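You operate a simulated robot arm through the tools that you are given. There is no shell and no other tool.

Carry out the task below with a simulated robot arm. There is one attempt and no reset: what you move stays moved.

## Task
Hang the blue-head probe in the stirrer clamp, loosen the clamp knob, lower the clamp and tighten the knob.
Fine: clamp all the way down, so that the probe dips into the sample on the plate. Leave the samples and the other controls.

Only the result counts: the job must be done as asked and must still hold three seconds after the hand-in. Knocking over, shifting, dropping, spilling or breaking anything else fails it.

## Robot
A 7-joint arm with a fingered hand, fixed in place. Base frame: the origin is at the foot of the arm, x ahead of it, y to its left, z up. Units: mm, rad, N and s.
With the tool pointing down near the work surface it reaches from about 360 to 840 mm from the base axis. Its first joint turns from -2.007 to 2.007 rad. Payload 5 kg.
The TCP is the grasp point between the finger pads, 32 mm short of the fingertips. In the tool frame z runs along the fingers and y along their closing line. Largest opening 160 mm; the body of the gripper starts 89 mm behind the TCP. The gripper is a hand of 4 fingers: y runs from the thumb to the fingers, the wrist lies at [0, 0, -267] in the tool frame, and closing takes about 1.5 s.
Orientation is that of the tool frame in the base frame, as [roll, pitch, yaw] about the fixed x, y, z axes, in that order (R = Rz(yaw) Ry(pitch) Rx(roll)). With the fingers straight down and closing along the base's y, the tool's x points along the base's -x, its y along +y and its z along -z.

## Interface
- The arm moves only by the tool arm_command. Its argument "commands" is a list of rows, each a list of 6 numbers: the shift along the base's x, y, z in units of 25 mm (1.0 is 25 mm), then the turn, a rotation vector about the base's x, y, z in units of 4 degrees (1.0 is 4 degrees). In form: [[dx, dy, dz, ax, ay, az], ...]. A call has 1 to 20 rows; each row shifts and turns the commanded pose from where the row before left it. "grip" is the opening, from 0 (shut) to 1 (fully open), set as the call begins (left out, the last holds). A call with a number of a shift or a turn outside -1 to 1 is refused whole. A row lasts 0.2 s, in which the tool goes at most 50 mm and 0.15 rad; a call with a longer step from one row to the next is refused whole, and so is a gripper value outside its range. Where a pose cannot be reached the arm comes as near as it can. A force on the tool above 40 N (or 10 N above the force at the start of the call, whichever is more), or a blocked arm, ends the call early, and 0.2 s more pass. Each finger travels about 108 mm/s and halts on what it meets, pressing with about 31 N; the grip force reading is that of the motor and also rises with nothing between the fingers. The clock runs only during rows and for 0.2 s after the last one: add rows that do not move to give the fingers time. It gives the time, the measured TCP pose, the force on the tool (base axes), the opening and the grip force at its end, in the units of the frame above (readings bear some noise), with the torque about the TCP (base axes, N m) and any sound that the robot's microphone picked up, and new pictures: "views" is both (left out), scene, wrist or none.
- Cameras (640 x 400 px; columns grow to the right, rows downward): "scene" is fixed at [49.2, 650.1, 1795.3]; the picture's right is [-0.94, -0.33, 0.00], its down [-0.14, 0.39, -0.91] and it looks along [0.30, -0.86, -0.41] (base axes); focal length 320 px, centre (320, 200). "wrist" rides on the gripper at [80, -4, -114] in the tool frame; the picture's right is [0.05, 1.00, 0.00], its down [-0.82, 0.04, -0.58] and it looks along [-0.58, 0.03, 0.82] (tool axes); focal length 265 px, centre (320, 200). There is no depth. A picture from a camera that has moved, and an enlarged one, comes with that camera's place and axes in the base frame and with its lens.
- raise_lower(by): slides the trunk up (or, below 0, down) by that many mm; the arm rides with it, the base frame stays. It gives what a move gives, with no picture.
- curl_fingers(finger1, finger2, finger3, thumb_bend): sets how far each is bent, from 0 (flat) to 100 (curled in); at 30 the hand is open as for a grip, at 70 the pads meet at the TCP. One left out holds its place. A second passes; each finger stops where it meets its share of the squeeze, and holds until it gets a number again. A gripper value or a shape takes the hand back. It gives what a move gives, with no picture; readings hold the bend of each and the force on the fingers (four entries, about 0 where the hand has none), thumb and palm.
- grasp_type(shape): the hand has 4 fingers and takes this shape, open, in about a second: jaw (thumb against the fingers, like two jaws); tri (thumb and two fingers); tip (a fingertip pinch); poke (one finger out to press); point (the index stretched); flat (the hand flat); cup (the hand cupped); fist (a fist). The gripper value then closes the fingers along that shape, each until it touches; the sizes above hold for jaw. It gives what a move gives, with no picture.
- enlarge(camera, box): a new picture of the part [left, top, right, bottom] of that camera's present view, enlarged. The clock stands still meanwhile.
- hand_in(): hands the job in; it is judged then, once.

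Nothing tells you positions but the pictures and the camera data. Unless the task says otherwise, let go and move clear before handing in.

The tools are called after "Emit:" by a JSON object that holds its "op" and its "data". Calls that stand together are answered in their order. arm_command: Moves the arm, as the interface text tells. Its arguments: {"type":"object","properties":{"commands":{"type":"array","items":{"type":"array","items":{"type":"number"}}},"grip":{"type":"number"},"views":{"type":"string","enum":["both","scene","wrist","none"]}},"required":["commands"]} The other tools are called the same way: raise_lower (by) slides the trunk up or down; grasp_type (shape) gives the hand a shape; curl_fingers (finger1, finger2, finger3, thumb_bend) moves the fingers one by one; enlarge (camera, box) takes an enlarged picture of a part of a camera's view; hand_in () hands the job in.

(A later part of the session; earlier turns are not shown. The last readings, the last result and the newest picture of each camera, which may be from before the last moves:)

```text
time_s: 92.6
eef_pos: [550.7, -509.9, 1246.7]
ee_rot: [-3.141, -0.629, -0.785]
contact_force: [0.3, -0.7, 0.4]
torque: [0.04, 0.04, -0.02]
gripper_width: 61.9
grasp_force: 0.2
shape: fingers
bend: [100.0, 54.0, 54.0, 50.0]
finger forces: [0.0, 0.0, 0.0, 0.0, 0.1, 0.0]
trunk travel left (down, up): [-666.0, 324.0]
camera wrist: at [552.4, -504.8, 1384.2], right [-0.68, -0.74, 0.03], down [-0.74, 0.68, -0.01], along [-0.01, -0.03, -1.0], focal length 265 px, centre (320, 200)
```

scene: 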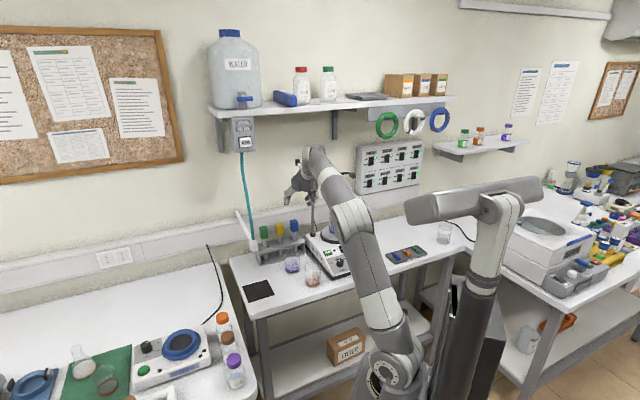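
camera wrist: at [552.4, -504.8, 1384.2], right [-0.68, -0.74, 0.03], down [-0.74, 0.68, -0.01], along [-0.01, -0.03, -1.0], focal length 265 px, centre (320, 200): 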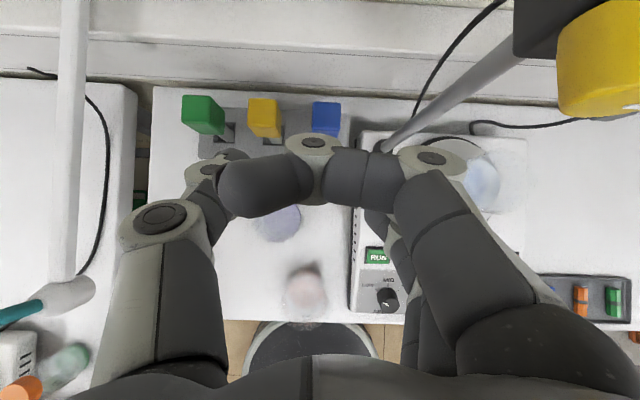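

That was reached cleanly, and the camera now looks straight down past the hand with a clear view. I'll uncurl finger 1, curl finger 3 (now the lower one), and lower the trunk to rack height.

Emit:
{"op": "curl_fingers", "data": {"finger1": 50, "finger2": 50, "finger3": 100, "thumb_bend": 52}}

Emit:
{"op": "raise_lower", "data": {"by": -150}}

Emit:
{"op": "arm_command", "data": {"commands": [[0.42, -0.42, 0.45, -0.7071, -0.7071, 0], [0.41, -0.41, 0.48, -0.7071, -0.7071, 0], [0.39, -0.39, 0.51, -0.7071, -0.7071, 0], [0.36, -0.36, 0.54, -0.7071, -0.7071, 0], [0, 0, 0, 0, 0, 0]], "views": "both"}}

```text
time_s: 93.6
eef_pos: [550.1, -510.0, 1245.4]
ee_rot: [-3.141, -0.627, -0.786]
contact_force: [0.0, -0.8, 0.8]
torque: [0.01, 0.03, 0.02]
gripper_width: 87.9
grasp_force: 0.0
shape: fingers
bend: [50.0, 50.0, 100.0, 52.0]
finger forces: [0.1, 0.0, 0.1, 0.0, 0.1, 0.1]
trunk travel left (down, up): [-666.0, 324.0]
```

```text
time_s: 95.4
eef_pos: [550.5, -508.8, 1096.4]
ee_rot: [3.141, -0.628, -0.785]
contact_force: [-0.1, 0.5, -0.1]
torque: [0.01, -0.02, -0.02]
gripper_width: 87.6
grasp_force: 0.1
shape: fingers
bend: [50.0, 50.0, 100.0, 52.0]
finger forces: [0.0, 0.0, 0.0, 0.1, 0.1, 0.1]
trunk travel left (down, up): [-516.0, 474.0]
```

```text
time_s: 96.6
eef_pos: [589.9, -549.2, 1145.8]
ee_rot: [3.141, -0.909, -0.785]
contact_force: [-0.1, -0.6, 0.7]
torque: [0.01, 0.01, 0.07]
gripper_width: 87.2
grasp_force: 0.1
shape: fingers
bend: [50.0, 50.0, 100.0, 52.0]
finger forces: [0.1, 0.0, 0.1, 0.1, 0.0, 0.1]
trunk travel left (down, up): [-516.0, 474.0]
camera wrist: at [565.1, -517.4, 1277.6], right [-0.68, -0.73, 0.04], down [-0.71, 0.65, -0.29], along [0.18, -0.23, -0.96], focal length 265 px, centre (320, 200)
```

scene: 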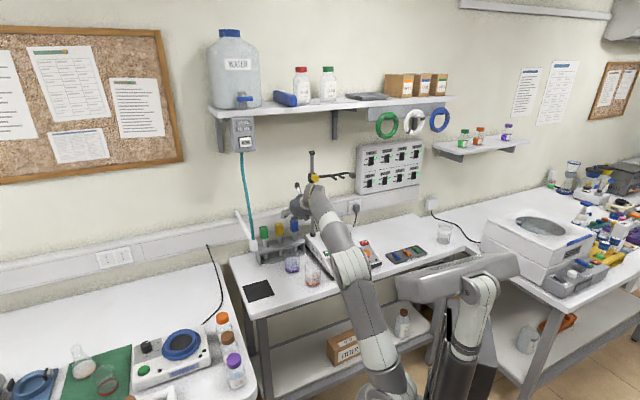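
wrist: 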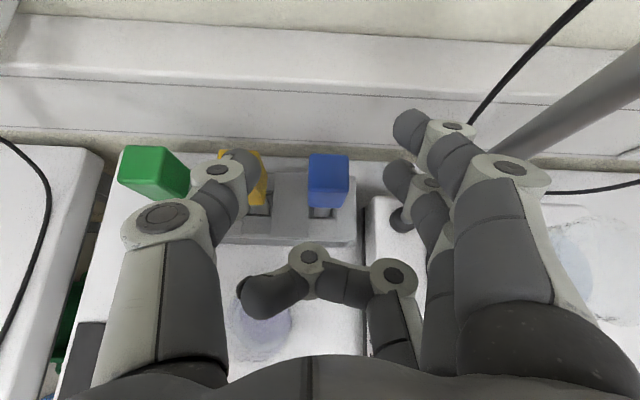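

This posture is excellent. The camera looks straight down on the blue head, which I place at e1≈20, e2≈850. I'll narrow the thumb and finger opening so they straddle only the blue head, then move forward over it.

Emit:
{"op": "curl_fingers", "data": {"finger1": 50, "finger2": 56, "finger3": 100, "thumb_bend": 57}}

Emit:
{"op": "arm_command", "data": {"commands": [[0.235, -0.5, 0, 0, 0, 0], [0.235, -0.5, 0, 0, 0, 0], [0.235, -0.5, 0, 0, 0, 0], [0, 0, 0, 0, 0, 0]], "views": "both"}}

Emit:
{"op": "enlarge", "data": {"camera": "wrist", "box": [160, 80, 480, 280]}}

```text
time_s: 97.6
eef_pos: [590.0, -549.2, 1144.7]
ee_rot: [-3.139, -0.905, -0.786]
contact_force: [-0.3, 0.0, 0.4]
torque: [0.02, 0.01, 0.04]
gripper_width: 79.5
grasp_force: 0.0
shape: fingers
bend: [50.0, 56.0, 100.0, 56.0]
finger forces: [0.0, 0.0, 0.0, 0.1, 0.1, 0.0]
trunk travel left (down, up): [-516.0, 474.0]
```

```text
time_s: 98.6
eef_pos: [607.8, -587.3, 1145.4]
ee_rot: [-3.141, -0.908, -0.787]
contact_force: [0.0, -0.2, 0.5]
torque: [-0.02, -0.02, 0.0]
gripper_width: 79.8
grasp_force: 0.0
shape: fingers
bend: [50.0, 56.0, 100.0, 56.0]
finger forces: [0.0, 0.1, 0.0, 0.1, 0.0, 0.0]
trunk travel left (down, up): [-516.0, 474.0]
camera wrist: at [582.9, -555.1, 1277.4], right [-0.68, -0.73, 0.04], down [-0.71, 0.65, -0.29], along [0.18, -0.22, -0.96], focal length 265 px, centre (320, 200)
```

scene: 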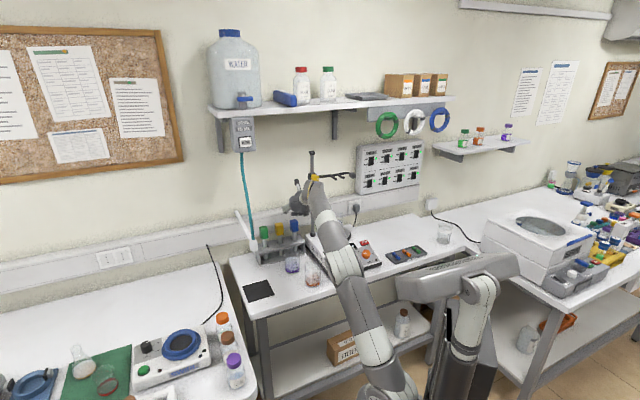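
wrist: 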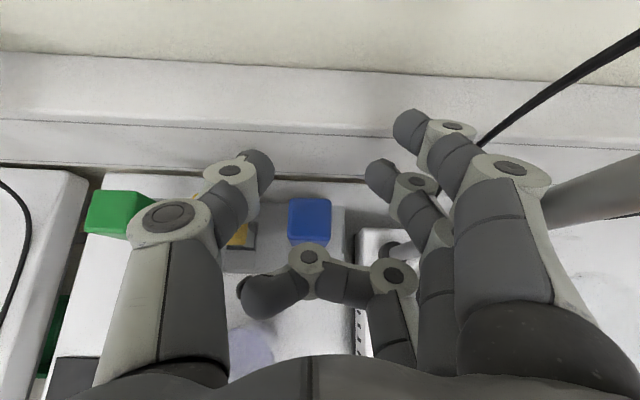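

```text
2.00 times, centred on (320, 180) of wrist
camera zoom: at [582.9, -555.1, 1277.4], right [-0.68, -0.73, 0.04], down [-0.71, 0.65, -0.29], along [0.18, -0.22, -0.96], focal length 531 px, centre (320, 240)
```

zoom: 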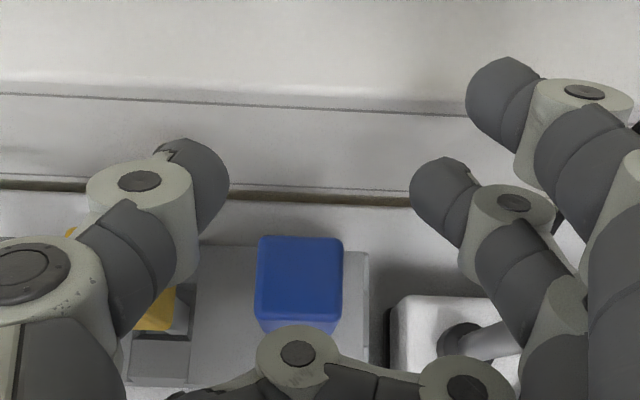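

The head sits between thumb and finger. I'll fine-adjust to e1≈19, e2≈838 and pull finger 1 in slightly away from the rod, then descend part-way.

Emit:
{"op": "curl_fingers", "data": {"finger1": 56}}

Emit:
{"op": "arm_command", "data": {"commands": [[-0.07, 0.325, 0, 0, 0, 0], [0, 0, 0, 0, 0, 0]], "views": "none"}}

Emit:
{"op": "raise_lower", "data": {"by": -45}}

Emit:
{"op": "enlarge", "data": {"camera": "wrist", "box": [120, 60, 520, 300]}}

```text
time_s: 99.6
eef_pos: [608.0, -587.0, 1144.8]
ee_rot: [3.14, -0.907, -0.785]
contact_force: [-0.1, 0.5, -0.2]
torque: [0.0, 0.0, 0.01]
gripper_width: 68.8
grasp_force: 0.1
shape: fingers
bend: [56.0, 56.0, 100.0, 56.0]
finger forces: [0.1, 0.0, 0.0, 0.0, 0.0, 0.0]
trunk travel left (down, up): [-516.0, 474.0]
```

```text
time_s: 100.2
eef_pos: [604.2, -578.5, 1145.4]
ee_rot: [-3.141, -0.905, -0.782]
contact_force: [-0.2, 0.8, -0.3]
torque: [0.02, 0.0, -0.01]
gripper_width: 68.6
grasp_force: 0.0
shape: fingers
bend: [56.0, 56.0, 100.0, 56.0]
finger forces: [0.0, 0.0, 0.0, 0.0, 0.1, 0.0]
trunk travel left (down, up): [-516.0, 474.0]
```

```text
time_s: 101.0
eef_pos: [605.8, -578.9, 1100.4]
ee_rot: [-3.141, -0.909, -0.784]
contact_force: [0.3, 0.2, 0.1]
torque: [0.0, 0.05, -0.01]
gripper_width: 68.9
grasp_force: 0.0
shape: fingers
bend: [56.0, 56.0, 100.0, 56.0]
finger forces: [0.1, 0.0, 0.0, 0.0, 0.0, 0.1]
trunk travel left (down, up): [-471.0, 519.0]
```

```text
1.60 times, centred on (320, 180) of wrist
camera zoom: at [580.5, -546.8, 1232.8], right [-0.68, -0.73, 0.04], down [-0.71, 0.65, -0.29], along [0.18, -0.22, -0.96], focal length 425 px, centre (320, 232)
```

zoom: 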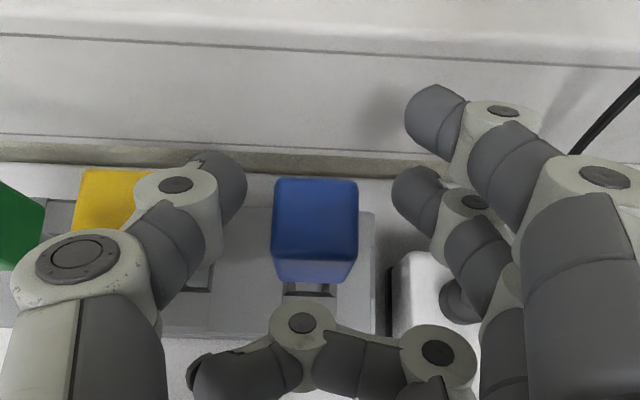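

I'm centred on the head, but the thumb's joint would come very close to the yellow head. I'll bend the thumb in a little more, shift slightly right, and re-check before lowering.

Emit:
{"op": "curl_fingers", "data": {"thumb_bend": 60}}

Emit:
{"op": "arm_command", "data": {"commands": [[-0.07, -0.07, 0, 0, 0, 0], [0, 0, 0, 0, 0, 0]], "views": "none"}}

Emit:
{"op": "enlarge", "data": {"camera": "wrist", "box": [160, 100, 440, 260]}}

```text
time_s: 102.0
eef_pos: [606.8, -579.2, 1100.5]
ee_rot: [-3.141, -0.906, -0.786]
contact_force: [-0.1, 1.3, 0.2]
torque: [-0.02, -0.01, 0.0]
gripper_width: 61.2
grasp_force: 0.1
shape: fingers
bend: [56.0, 56.0, 100.0, 60.0]
finger forces: [0.0, 0.0, 0.0, 0.0, 0.0, 0.0]
trunk travel left (down, up): [-471.0, 519.0]
```

```text
time_s: 102.6
eef_pos: [603.4, -580.1, 1100.8]
ee_rot: [3.141, -0.907, -0.785]
contact_force: [-0.3, 0.4, -1.1]
torque: [0.01, -0.01, -0.01]
gripper_width: 61.4
grasp_force: 0.0
shape: fingers
bend: [56.0, 56.0, 100.0, 60.0]
finger forces: [0.0, 0.1, 0.0, 0.0, 0.0, 0.0]
trunk travel left (down, up): [-471.0, 519.0]
```

```text
2.29 times, centred on (300, 180) of wrist
camera zoom: at [578.8, -548.6, 1232.6], right [-0.68, -0.73, 0.04], down [-0.71, 0.65, -0.29], along [0.18, -0.22, -0.96], focal length 607 px, centre (366, 246)
```

zoom: 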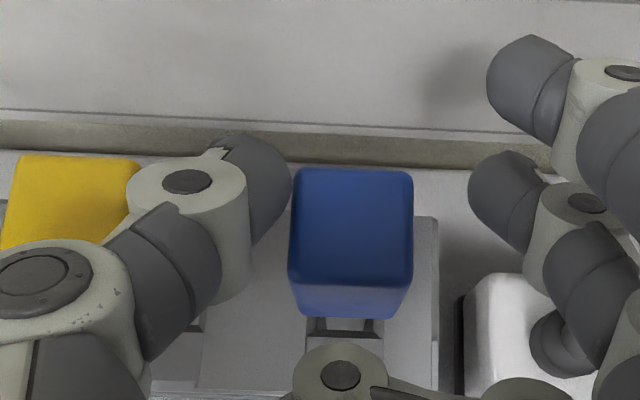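

The thumb is nearly touching the blue head's edge in this view. I'll shift about 4 mm left, leaving 2–3 mm to blue and about 6 mm to yellow, then lower straight down with the trunk and look again.

Emit:
{"op": "arm_command", "data": {"commands": [[0.14, 0.09, 0, 0, 0, 0], [0, 0, 0, 0, 0, 0]], "views": "none"}}

Emit:
{"op": "raise_lower", "data": {"by": -18}}

Emit:
{"op": "enlarge", "data": {"camera": "wrist", "box": [160, 100, 440, 260]}}

```text
time_s: 103.2
eef_pos: [608.0, -578.3, 1101.5]
ee_rot: [3.141, -0.907, -0.782]
contact_force: [-1.0, 0.0, -0.6]
torque: [-0.02, -0.02, 0.03]
gripper_width: 61.3
grasp_force: 0.0
shape: fingers
bend: [56.0, 56.0, 100.0, 60.0]
finger forces: [0.0, 0.0, 0.1, 0.0, 0.0, 0.0]
trunk travel left (down, up): [-471.0, 519.0]
```

```text
time_s: 103.9
eef_pos: [606.8, -577.9, 1082.4]
ee_rot: [-3.14, -0.909, -0.785]
contact_force: [-0.3, -0.4, 0.2]
torque: [0.02, 0.04, -0.06]
gripper_width: 61.5
grasp_force: 0.1
shape: fingers
bend: [56.0, 56.0, 100.0, 60.0]
finger forces: [0.1, 0.1, 0.1, 0.1, 0.0, 0.0]
trunk travel left (down, up): [-453.0, 537.0]
```

```text
2.29 times, centred on (300, 180) of wrist
camera zoom: at [582.4, -546.2, 1214.7], right [-0.68, -0.73, 0.04], down [-0.71, 0.65, -0.29], along [0.18, -0.22, -0.96], focal length 607 px, centre (366, 246)
```

zoom: 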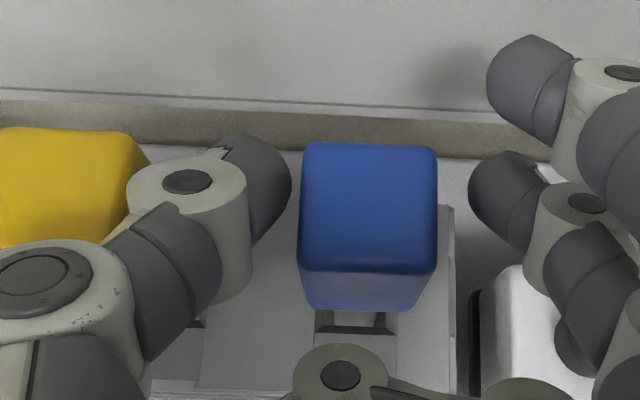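

There is clearance on both sides, about 2–3 mm to each head. I'll lower the last 22 mm straight down and check forces.

Emit:
{"op": "raise_lower", "data": {"by": -22}}

Emit:
{"op": "enlarge", "data": {"camera": "wrist", "box": [160, 80, 440, 260]}}

Emit:
{"op": "enlarge", "data": {"camera": "scene", "box": [240, 200, 360, 290]}}

```text
time_s: 104.6
eef_pos: [607.5, -578.9, 1061.1]
ee_rot: [-3.142, -0.907, -0.784]
contact_force: [-0.5, 0.0, -0.1]
torque: [-0.03, 0.0, 0.0]
gripper_width: 61.4
grasp_force: 0.1
shape: fingers
bend: [56.0, 56.0, 100.0, 60.0]
finger forces: [0.0, 0.1, 0.0, 0.1, 0.0, 0.0]
trunk travel left (down, up): [-431.0, 559.0]
```

```text
2.22 times, centred on (300, 170) of wrist
camera zoom: at [582.4, -546.2, 1192.7], right [-0.68, -0.73, 0.04], down [-0.71, 0.65, -0.29], along [0.18, -0.22, -0.96], focal length 590 px, centre (364, 267)
```

zoom: 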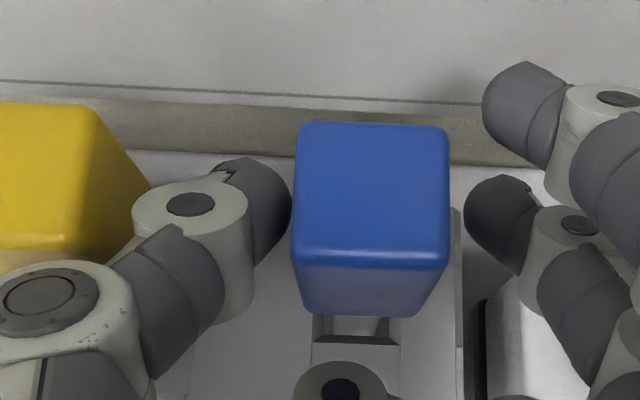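

```text
4.44 times, centred on (300, 245) of scene
camera zoom: at [49.2, 650.1, 1795.3], right [-0.94, -0.33, 0.0], down [-0.14, 0.39, -0.91], along [0.3, -0.86, -0.41], focal length 1424 px, centre (409, 0)
```

zoom: 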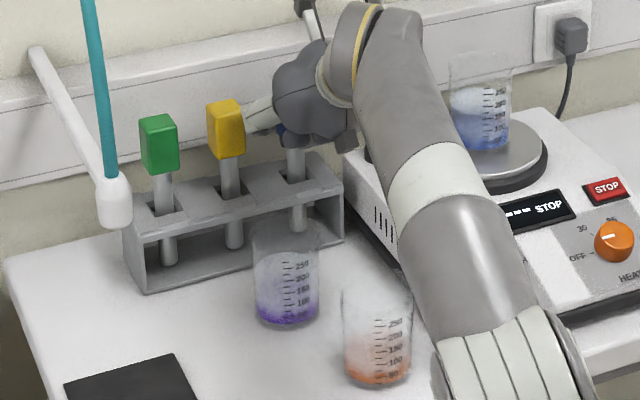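

No contact on the way down, and the blue head is nicely straddled. Closing thumb and finger 2 on it now.

Emit:
{"op": "curl_fingers", "data": {"finger2": 80, "thumb_bend": 80}}

Emit:
{"op": "arm_command", "data": {"commands": [[0, 0, 0, 0, 0, 0], [0, 0, 0, 0, 0, 0], [0, 0, 0, 0, 0, 0]], "views": "wrist"}}

Emit:
{"op": "enlarge", "data": {"camera": "wrist", "box": [160, 80, 440, 260]}}

```text
time_s: 105.6
eef_pos: [607.7, -577.4, 1061.5]
ee_rot: [3.141, -0.906, -0.785]
contact_force: [0.1, 0.0, -0.9]
torque: [-0.01, -0.02, 0.02]
gripper_width: 44.1
grasp_force: 16.0
shape: fingers
bend: [55.0, 57.0, 100.0, 73.0]
finger forces: [1.2, 14.7, 0.1, 0.0, 15.7, 0.0]
trunk travel left (down, up): [-431.0, 559.0]
```

```text
time_s: 106.4
eef_pos: [607.6, -577.8, 1060.5]
ee_rot: [-3.141, -0.904, -0.786]
contact_force: [-0.1, 0.4, -0.4]
torque: [0.0, -0.03, -0.01]
gripper_width: 44.4
grasp_force: 15.9
shape: fingers
bend: [55.0, 57.0, 100.0, 73.0]
finger forces: [1.2, 14.7, 0.0, 0.0, 15.9, 0.1]
trunk travel left (down, up): [-431.0, 559.0]
camera wrist: at [582.6, -546.3, 1192.6], right [-0.68, -0.73, 0.04], down [-0.71, 0.65, -0.29], along [0.18, -0.22, -0.96], focal length 265 px, centre (320, 200)
```

wrist: 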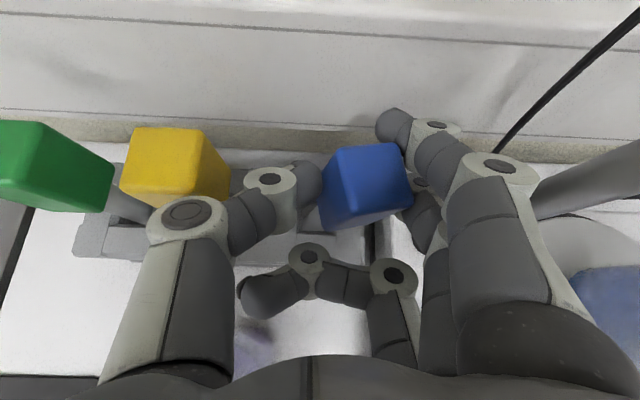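

```text
2.22 times, centred on (300, 170) of wrist
camera zoom: at [582.6, -546.3, 1192.6], right [-0.68, -0.73, 0.04], down [-0.71, 0.65, -0.29], along [0.18, -0.22, -0.96], focal length 590 px, centre (364, 267)
```

zoom: 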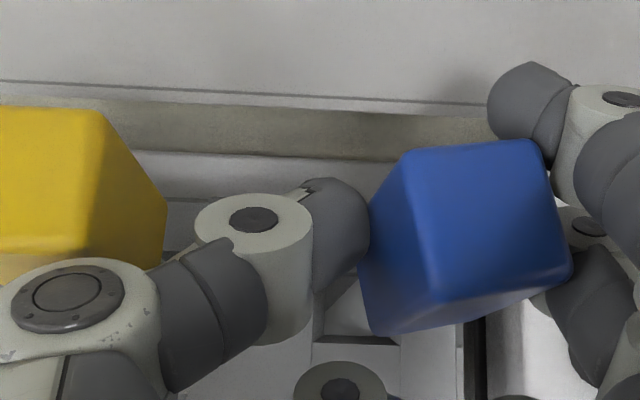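

The thumb pushed the head sideways and twisted it before the finger met it. I'll reopen, let it settle, then bring finger 2 to contact first and close the thumb gently against it.

Emit:
{"op": "curl_fingers", "data": {"finger2": 55, "thumb_bend": 60}}

Emit:
{"op": "enlarge", "data": {"camera": "wrist", "box": [160, 80, 440, 260]}}

```text
time_s: 107.4
eef_pos: [607.6, -578.0, 1060.0]
ee_rot: [-3.141, -0.906, -0.784]
contact_force: [-0.3, 0.0, 0.4]
torque: [0.0, -0.03, 0.0]
gripper_width: 60.7
grasp_force: 0.1
shape: fingers
bend: [56.0, 55.0, 100.0, 60.0]
finger forces: [0.0, 0.1, 0.0, 0.0, 0.1, 0.0]
trunk travel left (down, up): [-431.0, 559.0]
```

```text
2.22 times, centred on (300, 170) of wrist
camera zoom: at [582.5, -546.3, 1192.7], right [-0.68, -0.73, 0.04], down [-0.71, 0.65, -0.29], along [0.18, -0.22, -0.96], focal length 590 px, centre (364, 267)
```

zoom: 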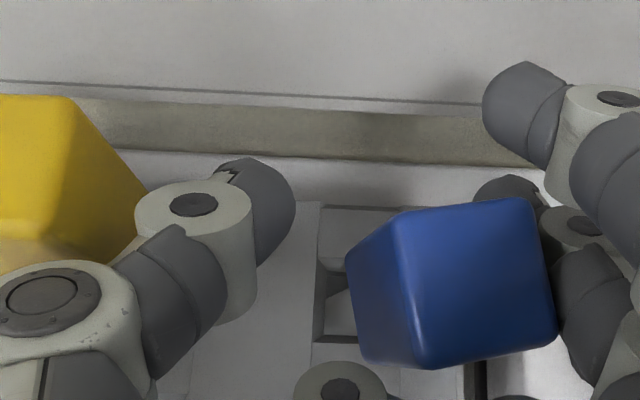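

The blue head is leaning in its loose hole. I also need to make sure the yellow one hasn't been disturbed, so I'll check with the scene camera.

Emit:
{"op": "enlarge", "data": {"camera": "scene", "box": [250, 210, 330, 265]}}

Emit:
{"op": "enlarge", "data": {"camera": "wrist", "box": [0, 80, 320, 300]}}

```text
7.27 times, centred on (290, 238) of scene
camera zoom: at [49.2, 650.1, 1795.3], right [-0.94, -0.33, 0.0], down [-0.14, 0.39, -0.91], along [0.3, -0.86, -0.41], focal length 2330 px, centre (538, -73)
```

zoom: 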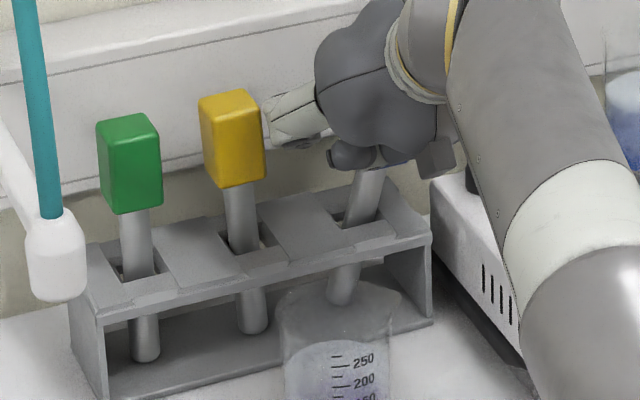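

```text
1.82 times, centred on (160, 190) of wrist
camera zoom: at [582.5, -546.3, 1192.7], right [-0.68, -0.73, 0.04], down [-0.71, 0.65, -0.29], along [0.18, -0.22, -0.96], focal length 483 px, centre (611, 218)
```

zoom: 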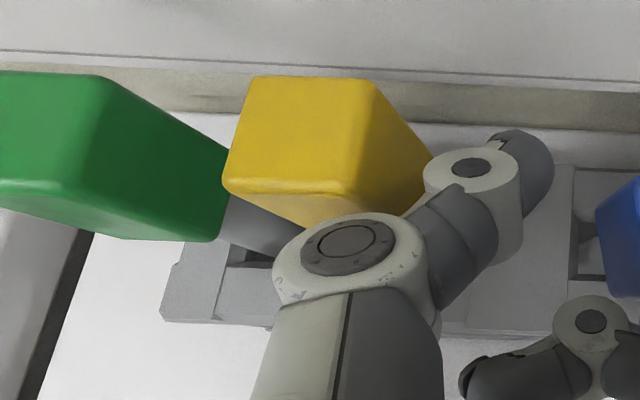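

The blue probe leans right in its loose hole, and the yellow was nudged a few millimetres but is still standing in its slot. I'll push the blue head back upright with finger 2 first, then close the thumb only slightly.

Emit:
{"op": "curl_fingers", "data": {"finger2": 59}}

Emit:
{"op": "curl_fingers", "data": {"finger2": 62}}

Emit:
{"op": "enlarge", "data": {"camera": "wrist", "box": [120, 80, 440, 280]}}

```text
time_s: 108.4
eef_pos: [606.8, -578.1, 1059.8]
ee_rot: [3.14, -0.906, -0.784]
contact_force: [-0.1, 1.4, 0.5]
torque: [0.02, -0.01, -0.02]
gripper_width: 60.4
grasp_force: 0.1
shape: fingers
bend: [56.0, 59.0, 100.0, 60.0]
finger forces: [0.0, 0.1, 0.1, 0.0, 0.0, 0.0]
trunk travel left (down, up): [-431.0, 559.0]
```

```text
time_s: 109.4
eef_pos: [608.5, -577.2, 1060.1]
ee_rot: [3.141, -0.906, -0.785]
contact_force: [-0.7, 0.3, -0.4]
torque: [-0.02, 0.0, 0.01]
gripper_width: 60.8
grasp_force: 0.7
shape: fingers
bend: [56.0, 62.0, 100.0, 60.0]
finger forces: [0.0, 0.3, 0.3, 0.0, 0.0, 0.0]
trunk travel left (down, up): [-431.0, 559.0]
```

```text
2.00 times, centred on (280, 180) of wrist
camera zoom: at [582.5, -546.3, 1192.7], right [-0.68, -0.73, 0.04], down [-0.71, 0.65, -0.29], along [0.18, -0.22, -0.96], focal length 531 px, centre (400, 240)
```

zoom: 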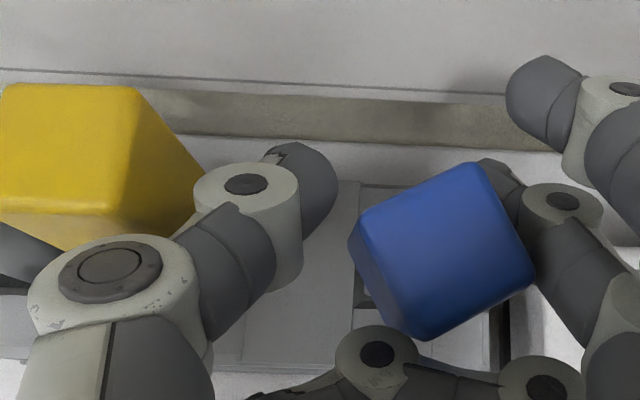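

The head twisted about 30°. Squeezing a corner would be unreliable, so I'll open again, lift clear and let the probes settle. Then I'll match the hand's yaw to the head for a flat-faced grip.

Emit:
{"op": "curl_fingers", "data": {"finger1": 50, "finger2": 50}}

Emit:
{"op": "raise_lower", "data": {"by": 50}}

Emit:
{"op": "enlarge", "data": {"camera": "wrist", "box": [120, 60, 440, 300]}}

Emit:
{"op": "enlarge", "data": {"camera": "scene", "box": [250, 210, 330, 265]}}

```text
time_s: 110.4
eef_pos: [608.5, -577.0, 1059.6]
ee_rot: [3.142, -0.904, -0.786]
contact_force: [0.1, 0.2, 0.5]
torque: [-0.04, 0.03, -0.01]
gripper_width: 71.2
grasp_force: 0.6
shape: fingers
bend: [50.0, 50.0, 100.0, 60.0]
finger forces: [0.0, 0.1, 0.1, 0.1, 0.0, 0.0]
trunk travel left (down, up): [-431.0, 559.0]
```

```text
time_s: 111.3
eef_pos: [607.6, -577.7, 1111.1]
ee_rot: [-3.14, -0.909, -0.787]
contact_force: [-0.9, 0.3, 0.2]
torque: [0.01, 0.0, -0.01]
gripper_width: 71.1
grasp_force: 0.1
shape: fingers
bend: [50.0, 50.0, 100.0, 60.0]
finger forces: [0.1, 0.0, 0.0, 0.1, 0.1, 0.1]
trunk travel left (down, up): [-481.0, 509.0]
```

```text
1.67 times, centred on (280, 180) of wrist
camera zoom: at [582.6, -546.3, 1242.6], right [-0.68, -0.73, 0.04], down [-0.71, 0.65, -0.29], along [0.18, -0.22, -0.96], focal length 442 px, centre (387, 233)
```

zoom: 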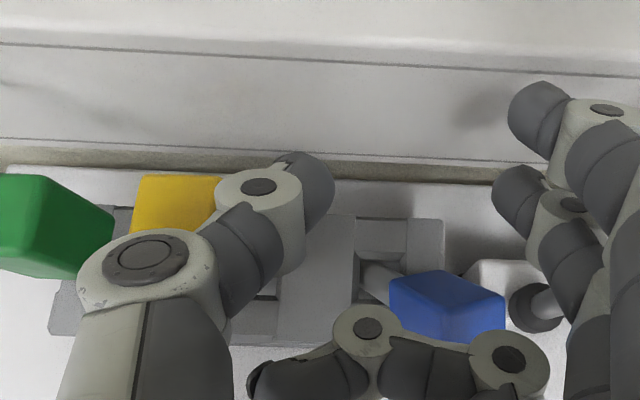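

```text
7.27 times, centred on (290, 238) of scene
camera zoom: at [49.2, 650.1, 1795.3], right [-0.94, -0.33, 0.0], down [-0.14, 0.39, -0.91], along [0.3, -0.86, -0.41], focal length 2330 px, centre (538, -73)
```

zoom: 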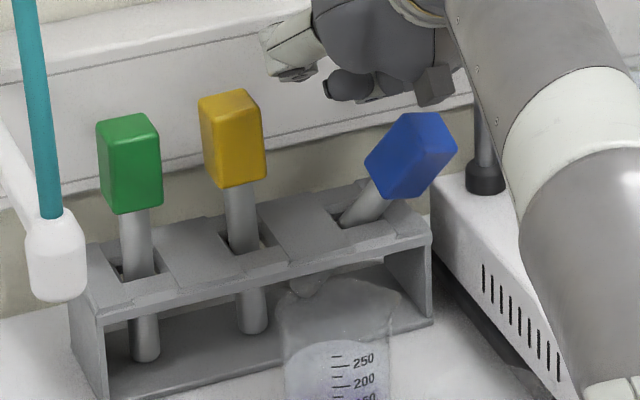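

The blue probe has toppled into a leaning rest, about 33° to the right-front, but it is still in its rack hole. I'll back off and get a clear view to work out its exact pose.

Emit:
{"op": "raise_lower", "data": {"by": 60}}

Emit:
{"op": "arm_command", "data": {"commands": [[-0.566, 0.566, 0, 0, 0, 0], [-0.566, 0.566, 0, 0, 0, 0], [-0.566, 0.566, 0, 0, 0, 0], [0, 0, 0, 0, 0, 0]], "views": "wrist"}}

Emit:
{"op": "enlarge", "data": {"camera": "wrist", "box": [220, 80, 460, 240]}}

Emit:
{"op": "enlarge", "data": {"camera": "scene", "box": [270, 210, 320, 255]}}

```text
time_s: 112.3
eef_pos: [607.7, -577.6, 1170.6]
ee_rot: [-3.141, -0.907, -0.785]
contact_force: [-0.5, -0.2, 0.6]
torque: [0.02, 0.01, 0.03]
gripper_width: 71.4
grasp_force: 0.0
shape: fingers
bend: [50.0, 50.0, 100.0, 60.0]
finger forces: [0.0, 0.0, 0.0, 0.1, 0.0, 0.0]
trunk travel left (down, up): [-541.0, 449.0]
```

```text
time_s: 113.3
eef_pos: [564.7, -534.5, 1170.7]
ee_rot: [-3.141, -0.908, -0.785]
contact_force: [-1.1, -0.2, 0.3]
torque: [0.06, -0.01, 0.0]
gripper_width: 71.6
grasp_force: 0.0
shape: fingers
bend: [50.0, 50.0, 100.0, 60.0]
finger forces: [0.0, 0.0, 0.0, 0.0, 0.0, 0.0]
trunk travel left (down, up): [-541.0, 449.0]
camera wrist: at [538.9, -503.1, 1302.5], right [-0.68, -0.73, 0.04], down [-0.71, 0.65, -0.29], along [0.18, -0.22, -0.96], focal length 265 px, centre (320, 200)
```

wrist: 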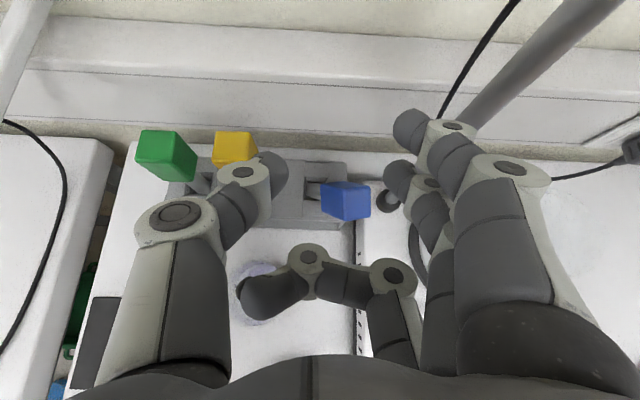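

```text
2.50 times, centred on (340, 160) of wrist
camera zoom: at [538.9, -503.1, 1302.5], right [-0.68, -0.73, 0.04], down [-0.71, 0.65, -0.29], along [0.18, -0.22, -0.96], focal length 664 px, centre (270, 300)
```

zoom: 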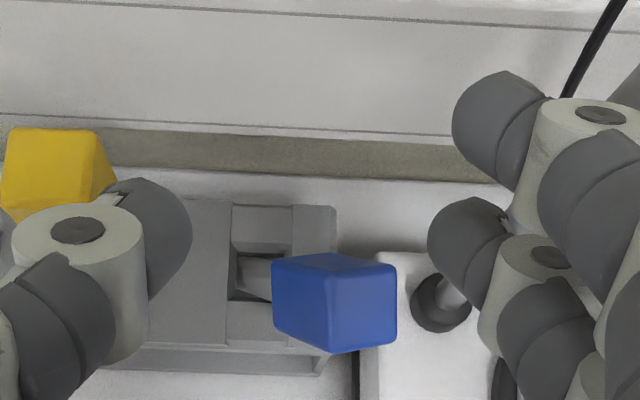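

```text
8.89 times, centred on (295, 232) of scene
camera zoom: at [49.2, 650.1, 1795.3], right [-0.94, -0.33, 0.0], down [-0.14, 0.39, -0.91], along [0.3, -0.86, -0.41], focal length 2848 px, centre (542, -89)
```

zoom: 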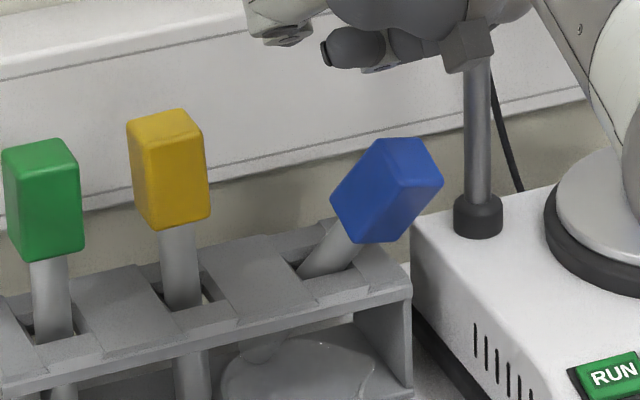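

Emit:
{"op": "enlarge", "data": {"camera": "wrist", "box": [290, 160, 390, 230]}}

Emit:
{"op": "enlarge", "data": {"camera": "scene", "box": [290, 215, 315, 240]}}

```text
5.71 times, centred on (340, 195) of wrist
camera zoom: at [538.9, -503.1, 1302.5], right [-0.68, -0.73, 0.04], down [-0.71, 0.65, -0.29], along [0.18, -0.22, -0.96], focal length 1517 px, centre (206, 229)
```

zoom: 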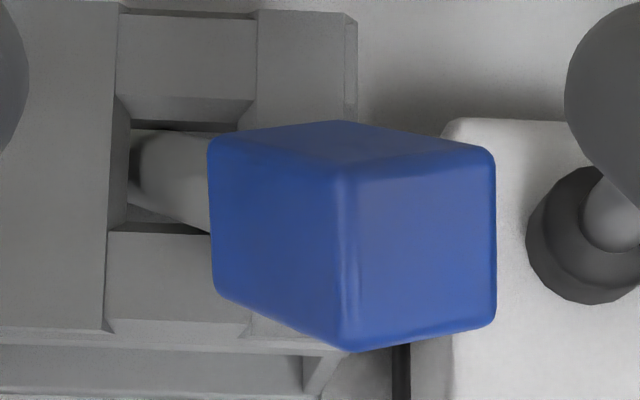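

```text
16.00 times, centred on (302, 228) of scene
camera zoom: at [49.2, 650.1, 1795.3], right [-0.94, -0.33, 0.0], down [-0.14, 0.39, -0.91], along [0.3, -0.86, -0.41], focal length 5126 px, centre (600, -240)
```

zoom: 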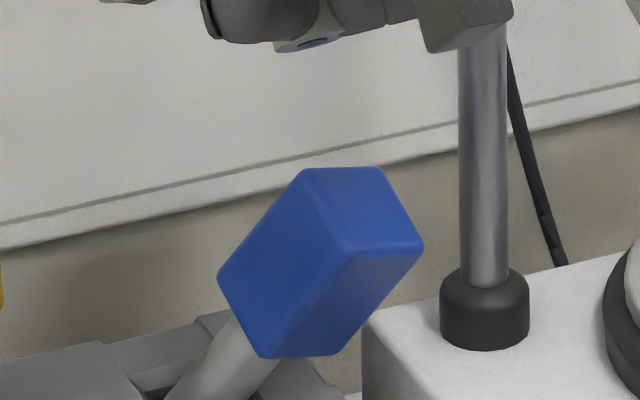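

I've solved the leaning probe's pose: its axis tilts 37° to the right-front and the head centre is at about (e1 -11, e2 824, z 1015). The best grip closes front-to-back on the head with the hand coming from above-left. I'll back off, reshape the fingers and rotate the hand to match.

Emit:
{"op": "arm_command", "data": {"commands": [[-0.268, 0.619, 0.267, 0, 0, 0], [-0.268, 0.619, 0.267, 0, 0, 0], [-0.268, 0.619, 0.267, 0, 0, 0]], "views": "none"}}

Emit:
{"op": "curl_fingers", "data": {"finger1": 100, "finger2": 56, "finger3": 48, "thumb_bend": 58}}

Emit:
{"op": "arm_command", "data": {"commands": [[0, 0, 0, 0.437, -0.31, -0.81], [0, 0, 0, 0.437, -0.31, -0.81], [0, 0, 0, 0.437, -0.31, -0.81], [0, 0, 0, 0.437, -0.31, -0.81], [0, 0, 0, 0.437, -0.31, -0.81], [0, 0, 0, 0.437, -0.31, -0.81], [0, 0, 0, 0.437, -0.31, -0.81], [0, 0, 0, 0.437, -0.31, -0.81], [0, 0, 0, 0.437, -0.31, -0.81], [0, 0, 0, 0.437, -0.31, -0.81], [0, 0, 0, 0.437, -0.31, -0.81]], "views": "both"}}

```text
time_s: 114.1
eef_pos: [543.9, -489.5, 1190.7]
ee_rot: [-3.14, -0.904, -0.786]
contact_force: [0.1, 0.4, -0.3]
torque: [-0.02, 0.0, 0.0]
gripper_width: 71.4
grasp_force: 0.2
shape: fingers
bend: [50.0, 50.0, 100.0, 60.0]
finger forces: [0.1, 0.0, 0.1, 0.0, 0.1, 0.0]
trunk travel left (down, up): [-541.0, 449.0]
```

```text
time_s: 115.1
eef_pos: [544.9, -490.0, 1191.3]
ee_rot: [-3.141, -0.906, -0.785]
contact_force: [0.3, -0.3, 0.2]
torque: [0.0, 0.0, -0.04]
gripper_width: 57.2
grasp_force: 0.1
shape: fingers
bend: [100.0, 56.0, 48.0, 57.0]
finger forces: [0.1, 0.0, 0.0, 0.0, 0.0, 0.0]
trunk travel left (down, up): [-541.0, 449.0]
```

```text
time_s: 117.5
eef_pos: [545.0, -490.1, 1190.6]
ee_rot: [-2.685, -0.657, -1.743]
contact_force: [-0.9, 0.9, 1.0]
torque: [0.01, -0.02, -0.03]
gripper_width: 56.8
grasp_force: 0.1
shape: fingers
bend: [100.0, 56.0, 48.0, 57.0]
finger forces: [0.1, 0.1, 0.0, 0.1, 0.0, 0.1]
trunk travel left (down, up): [-541.0, 449.0]
camera wrist: at [499.7, -481.2, 1320.7], right [-0.94, -0.15, -0.32], down [-0.12, 0.99, -0.1], along [0.33, -0.06, -0.94], focal length 265 px, centre (320, 200)
```

scene: 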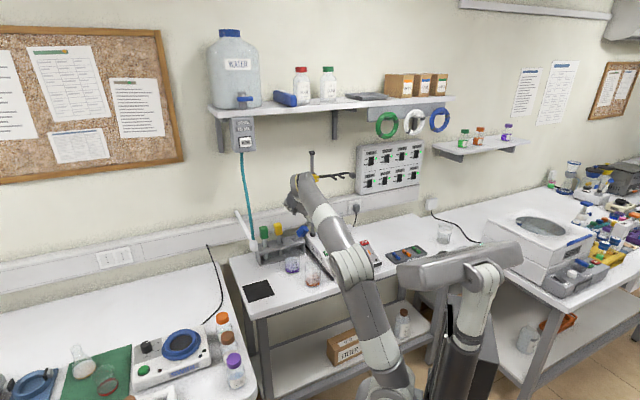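
wrist: 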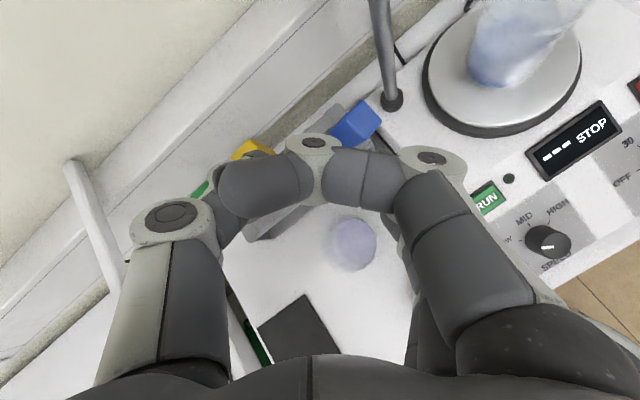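

Emit:
{"op": "arm_command", "data": {"commands": [[0, 0, 0, 0.437, -0.31, -0.81], [0, 0, 0, 0.437, -0.31, -0.81], [0, 0, 0, 0.437, -0.31, -0.81], [0, 0, 0, 0.437, -0.31, -0.81], [0, 0, 0, 0.437, -0.31, -0.81], [0, 0, 0, 0.437, -0.31, -0.81], [0, 0, 0, 0.437, -0.31, -0.81], [0, 0, 0, 0.437, -0.31, -0.81], [0, 0, 0, 0.437, -0.31, -0.81], [0, 0, 0, 0.437, -0.31, -0.81], [0, 0, 0, 0.437, -0.31, -0.81], [0, 0, 0, 0, 0, 0]], "views": "both"}}

```text
time_s: 120.1
eef_pos: [545.2, -490.4, 1190.6]
ee_rot: [-2.634, -0.254, -2.398]
contact_force: [0.5, -0.2, 0.7]
torque: [-0.02, 0.02, -0.04]
gripper_width: 56.8
grasp_force: 0.2
shape: fingers
bend: [100.0, 56.0, 48.0, 57.0]
finger forces: [0.1, 0.0, 0.0, 0.0, 0.0, 0.0]
trunk travel left (down, up): [-541.0, 449.0]
camera wrist: at [471.7, -486.5, 1307.8], right [-0.72, 0.53, -0.46], down [0.46, 0.85, 0.26], along [0.53, -0.02, -0.85], focal length 265 px, centre (320, 200)
```

scene: 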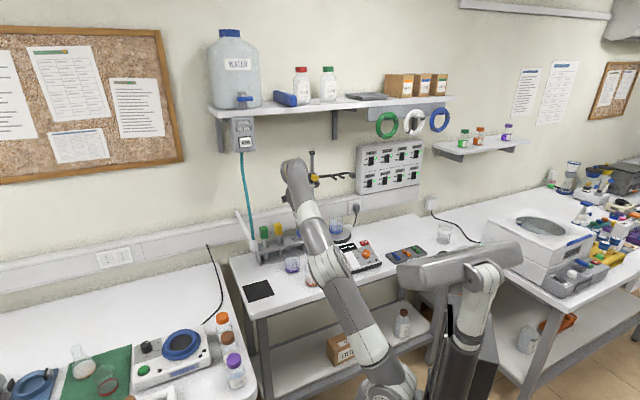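
wrist: 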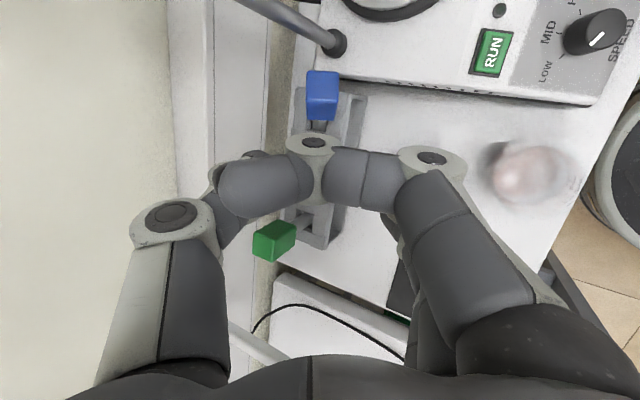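

The hand is aligned: the blue head now looks square-on in the wrist view, just ahead of the fingers. I'll move to a pre-grasp point along the approach line.

Emit:
{"op": "arm_command", "data": {"commands": [[0.06, -0.477, -0.805, 0, 0, 0], [0.06, -0.477, -0.805, 0, 0, 0], [0.06, -0.477, -0.805, 0, 0, 0], [0.06, -0.477, -0.805, 0, 0, 0], [0.06, -0.477, -0.805, 0, 0, 0], [0, 0, 0, 0, 0, 0]], "views": "wrist"}}

Emit:
{"op": "enlarge", "data": {"camera": "wrist", "box": [180, 60, 480, 260]}}

Emit:
{"op": "enlarge", "data": {"camera": "scene", "box": [260, 180, 360, 260]}}

```text
time_s: 121.5
eef_pos: [554.5, -548.7, 1089.4]
ee_rot: [-2.635, -0.256, -2.396]
contact_force: [0.1, 0.7, -0.1]
torque: [0.05, 0.02, 0.02]
gripper_width: 57.2
grasp_force: 0.0
shape: fingers
bend: [100.0, 56.0, 48.0, 57.0]
finger forces: [0.0, 0.0, 0.0, 0.0, 0.1, 0.0]
trunk travel left (down, up): [-541.0, 449.0]
camera wrist: at [480.2, -546.3, 1207.0], right [-0.72, 0.52, -0.46], down [0.45, 0.85, 0.26], along [0.53, -0.02, -0.85], focal length 265 px, centre (320, 200)
```

wrist: 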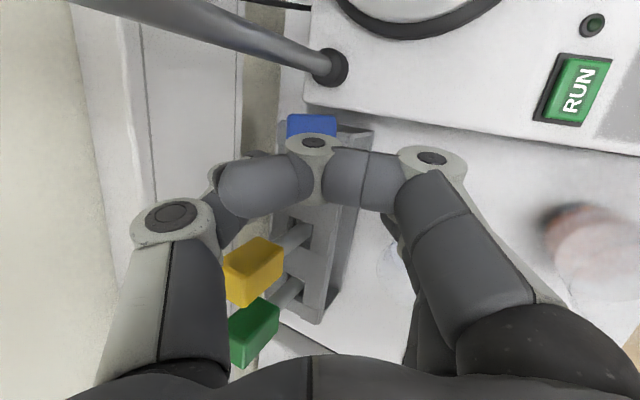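

```text
2.00 times, centred on (330, 160) of wrist
camera zoom: at [480.2, -546.3, 1207.0], right [-0.72, 0.52, -0.46], down [0.45, 0.85, 0.26], along [0.53, -0.02, -0.85], focal length 531 px, centre (300, 280)
```

zoom: 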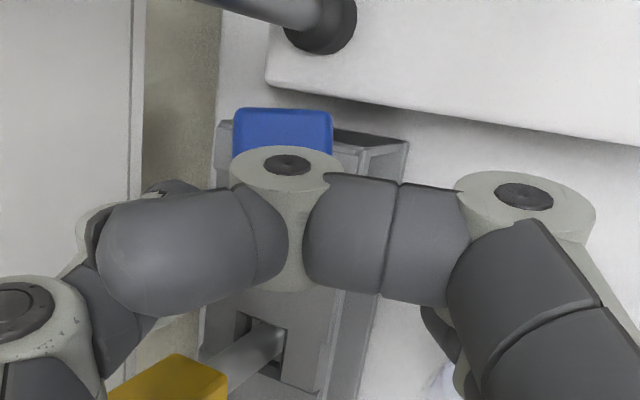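

```text
5.00 times, centred on (310, 220) of scene
camera zoom: at [49.2, 650.1, 1795.3], right [-0.94, -0.33, 0.0], down [-0.14, 0.39, -0.91], along [0.3, -0.86, -0.41], focal length 1602 px, centre (370, 100)
```

zoom: 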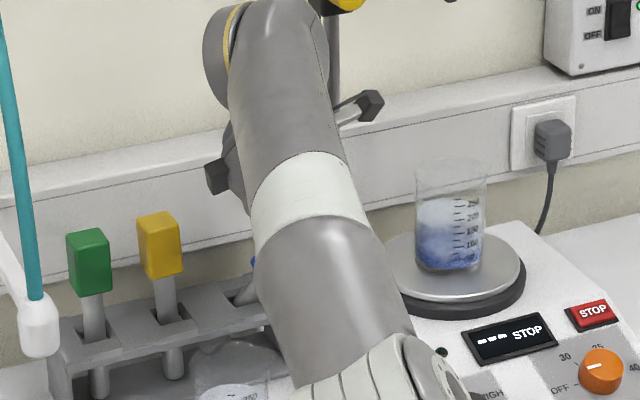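

The head is about 4 mm towards the thumb side of centre. I'll correct for that while advancing two-thirds of the way along the approach line.

Emit:
{"op": "arm_command", "data": {"commands": [[0.156, -0.364, -0.553, 0, 0, 0], [0.156, -0.364, -0.553, 0, 0, 0], [0.156, -0.364, -0.553, 0, 0, 0], [0, 0, 0, 0, 0, 0]], "views": "wrist"}}

Emit:
{"op": "enlarge", "data": {"camera": "wrist", "box": [180, 60, 480, 260]}}

Emit:
{"op": "enlarge", "data": {"camera": "scene", "box": [270, 200, 340, 256]}}

```text
time_s: 122.5
eef_pos: [564.8, -576.6, 1048.6]
ee_rot: [-2.634, -0.255, -2.397]
contact_force: [-0.3, -0.5, -0.2]
torque: [0.0, -0.01, 0.0]
gripper_width: 57.1
grasp_force: 0.0
shape: fingers
bend: [100.0, 56.0, 48.0, 57.0]
finger forces: [0.1, 0.1, 0.1, 0.1, 0.1, 0.0]
trunk travel left (down, up): [-541.0, 449.0]
camera wrist: at [491.3, -572.9, 1165.8], right [-0.72, 0.52, -0.46], down [0.45, 0.85, 0.26], along [0.53, -0.02, -0.85], focal length 265 px, centre (320, 200)
```

wrist: 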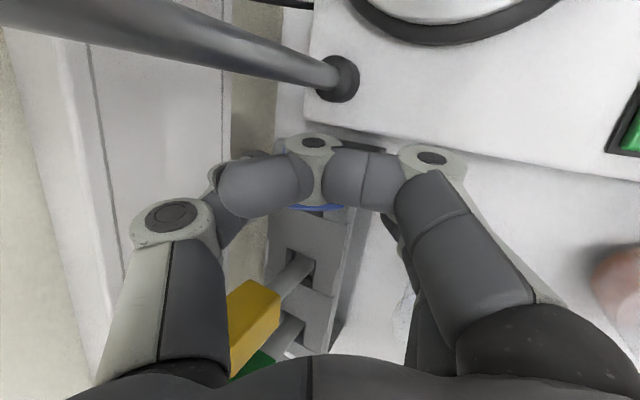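

```text
2.00 times, centred on (330, 160) of wrist
camera zoom: at [491.3, -572.9, 1165.8], right [-0.72, 0.52, -0.46], down [0.45, 0.85, 0.26], along [0.53, -0.02, -0.85], focal length 531 px, centre (300, 280)
```

zoom: 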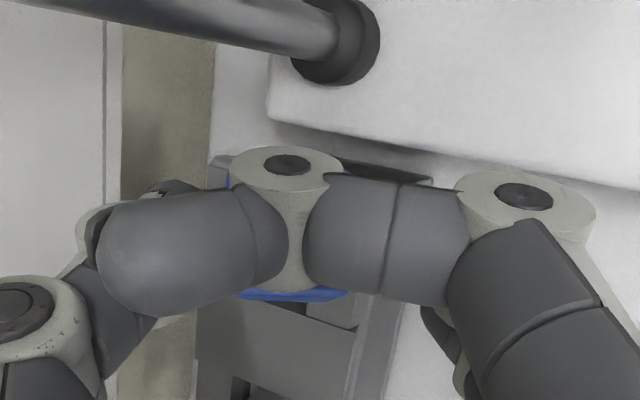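

```text
7.14 times, centred on (305, 228) of scene
camera zoom: at [49.2, 650.1, 1795.3], right [-0.94, -0.33, 0.0], down [-0.14, 0.39, -0.91], along [0.3, -0.86, -0.41], focal length 2288 px, centre (427, 0)
```

zoom: 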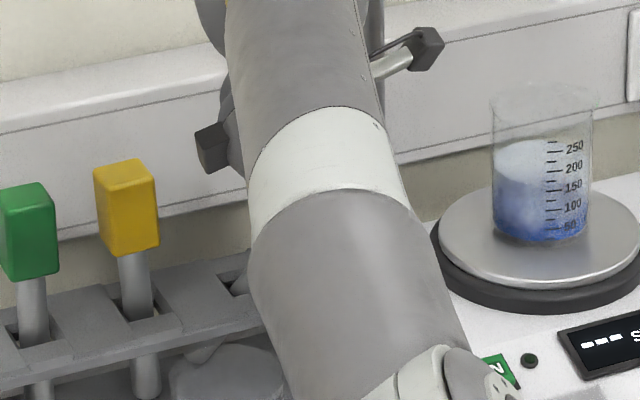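

Well centred. Completing the approach to the grasp point.

Emit:
{"op": "arm_command", "data": {"commands": [[0.172, -0.3, -0.446, 0, 0, 0], [0.172, -0.3, -0.446, 0, 0, 0], [0, 0, 0, 0, 0, 0]], "views": "none"}}

Emit:
{"op": "curl_fingers", "data": {"finger2": 60, "thumb_bend": 60}}

Emit:
{"op": "enlarge", "data": {"camera": "wrist", "box": [180, 60, 480, 260]}}

```text
time_s: 123.3
eef_pos: [571.8, -591.6, 1027.8]
ee_rot: [-2.632, -0.256, -2.4]
contact_force: [-6.1, 1.4, 7.0]
torque: [-0.08, -0.01, -0.08]
gripper_width: 59.9
grasp_force: 4.5
shape: fingers
bend: [100.0, 56.0, 48.0, 57.0]
finger forces: [9.7, 0.0, 0.0, 0.0, 0.1, 0.1]
trunk travel left (down, up): [-541.0, 449.0]
```

```text
time_s: 124.3
eef_pos: [571.5, -591.2, 1026.7]
ee_rot: [-2.631, -0.254, -2.399]
contact_force: [-9.6, -1.8, 9.6]
torque: [-0.05, -0.09, -0.09]
gripper_width: 58.3
grasp_force: 6.7
shape: fingers
bend: [100.0, 60.0, 48.0, 60.0]
finger forces: [13.8, 0.1, 0.0, 0.0, 0.0, 0.0]
trunk travel left (down, up): [-541.0, 449.0]
```

```text
2.00 times, centred on (330, 160) of wrist
camera zoom: at [497.6, -587.9, 1144.7], right [-0.72, 0.53, -0.46], down [0.46, 0.85, 0.26], along [0.53, -0.02, -0.85], focal length 531 px, centre (300, 280)
```

zoom: 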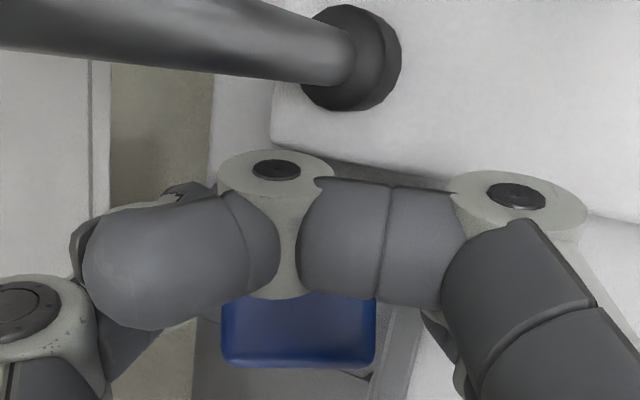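

Finger 1's knuckle is pressing on the head. I'll back off about 7 mm along the approach line to relieve it, then close.

Emit:
{"op": "arm_command", "data": {"commands": [[-0.06, 0.15, 0.25, 0, 0, 0], [0, 0, 0, 0, 0, 0]], "views": "none"}}

Emit:
{"op": "enlarge", "data": {"camera": "wrist", "box": [180, 60, 480, 260]}}

```text
time_s: 124.9
eef_pos: [574.2, -586.5, 1031.3]
ee_rot: [-2.637, -0.253, -2.395]
contact_force: [0.1, 0.3, 0.8]
torque: [0.01, 0.02, -0.01]
gripper_width: 56.3
grasp_force: 0.1
shape: fingers
bend: [100.0, 60.0, 48.0, 60.0]
finger forces: [0.4, 0.0, 0.1, 0.0, 0.0, 0.1]
trunk travel left (down, up): [-541.0, 449.0]
```

```text
2.00 times, centred on (330, 160) of wrist
camera zoom: at [499.3, -583.5, 1148.6], right [-0.72, 0.52, -0.46], down [0.45, 0.85, 0.27], along [0.53, -0.02, -0.85], focal length 531 px, centre (300, 280)
```

zoom: 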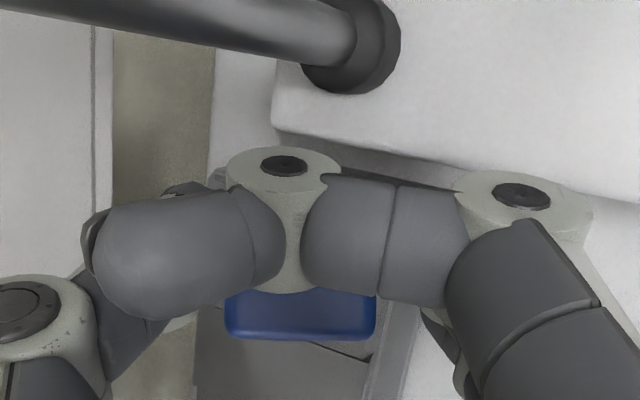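

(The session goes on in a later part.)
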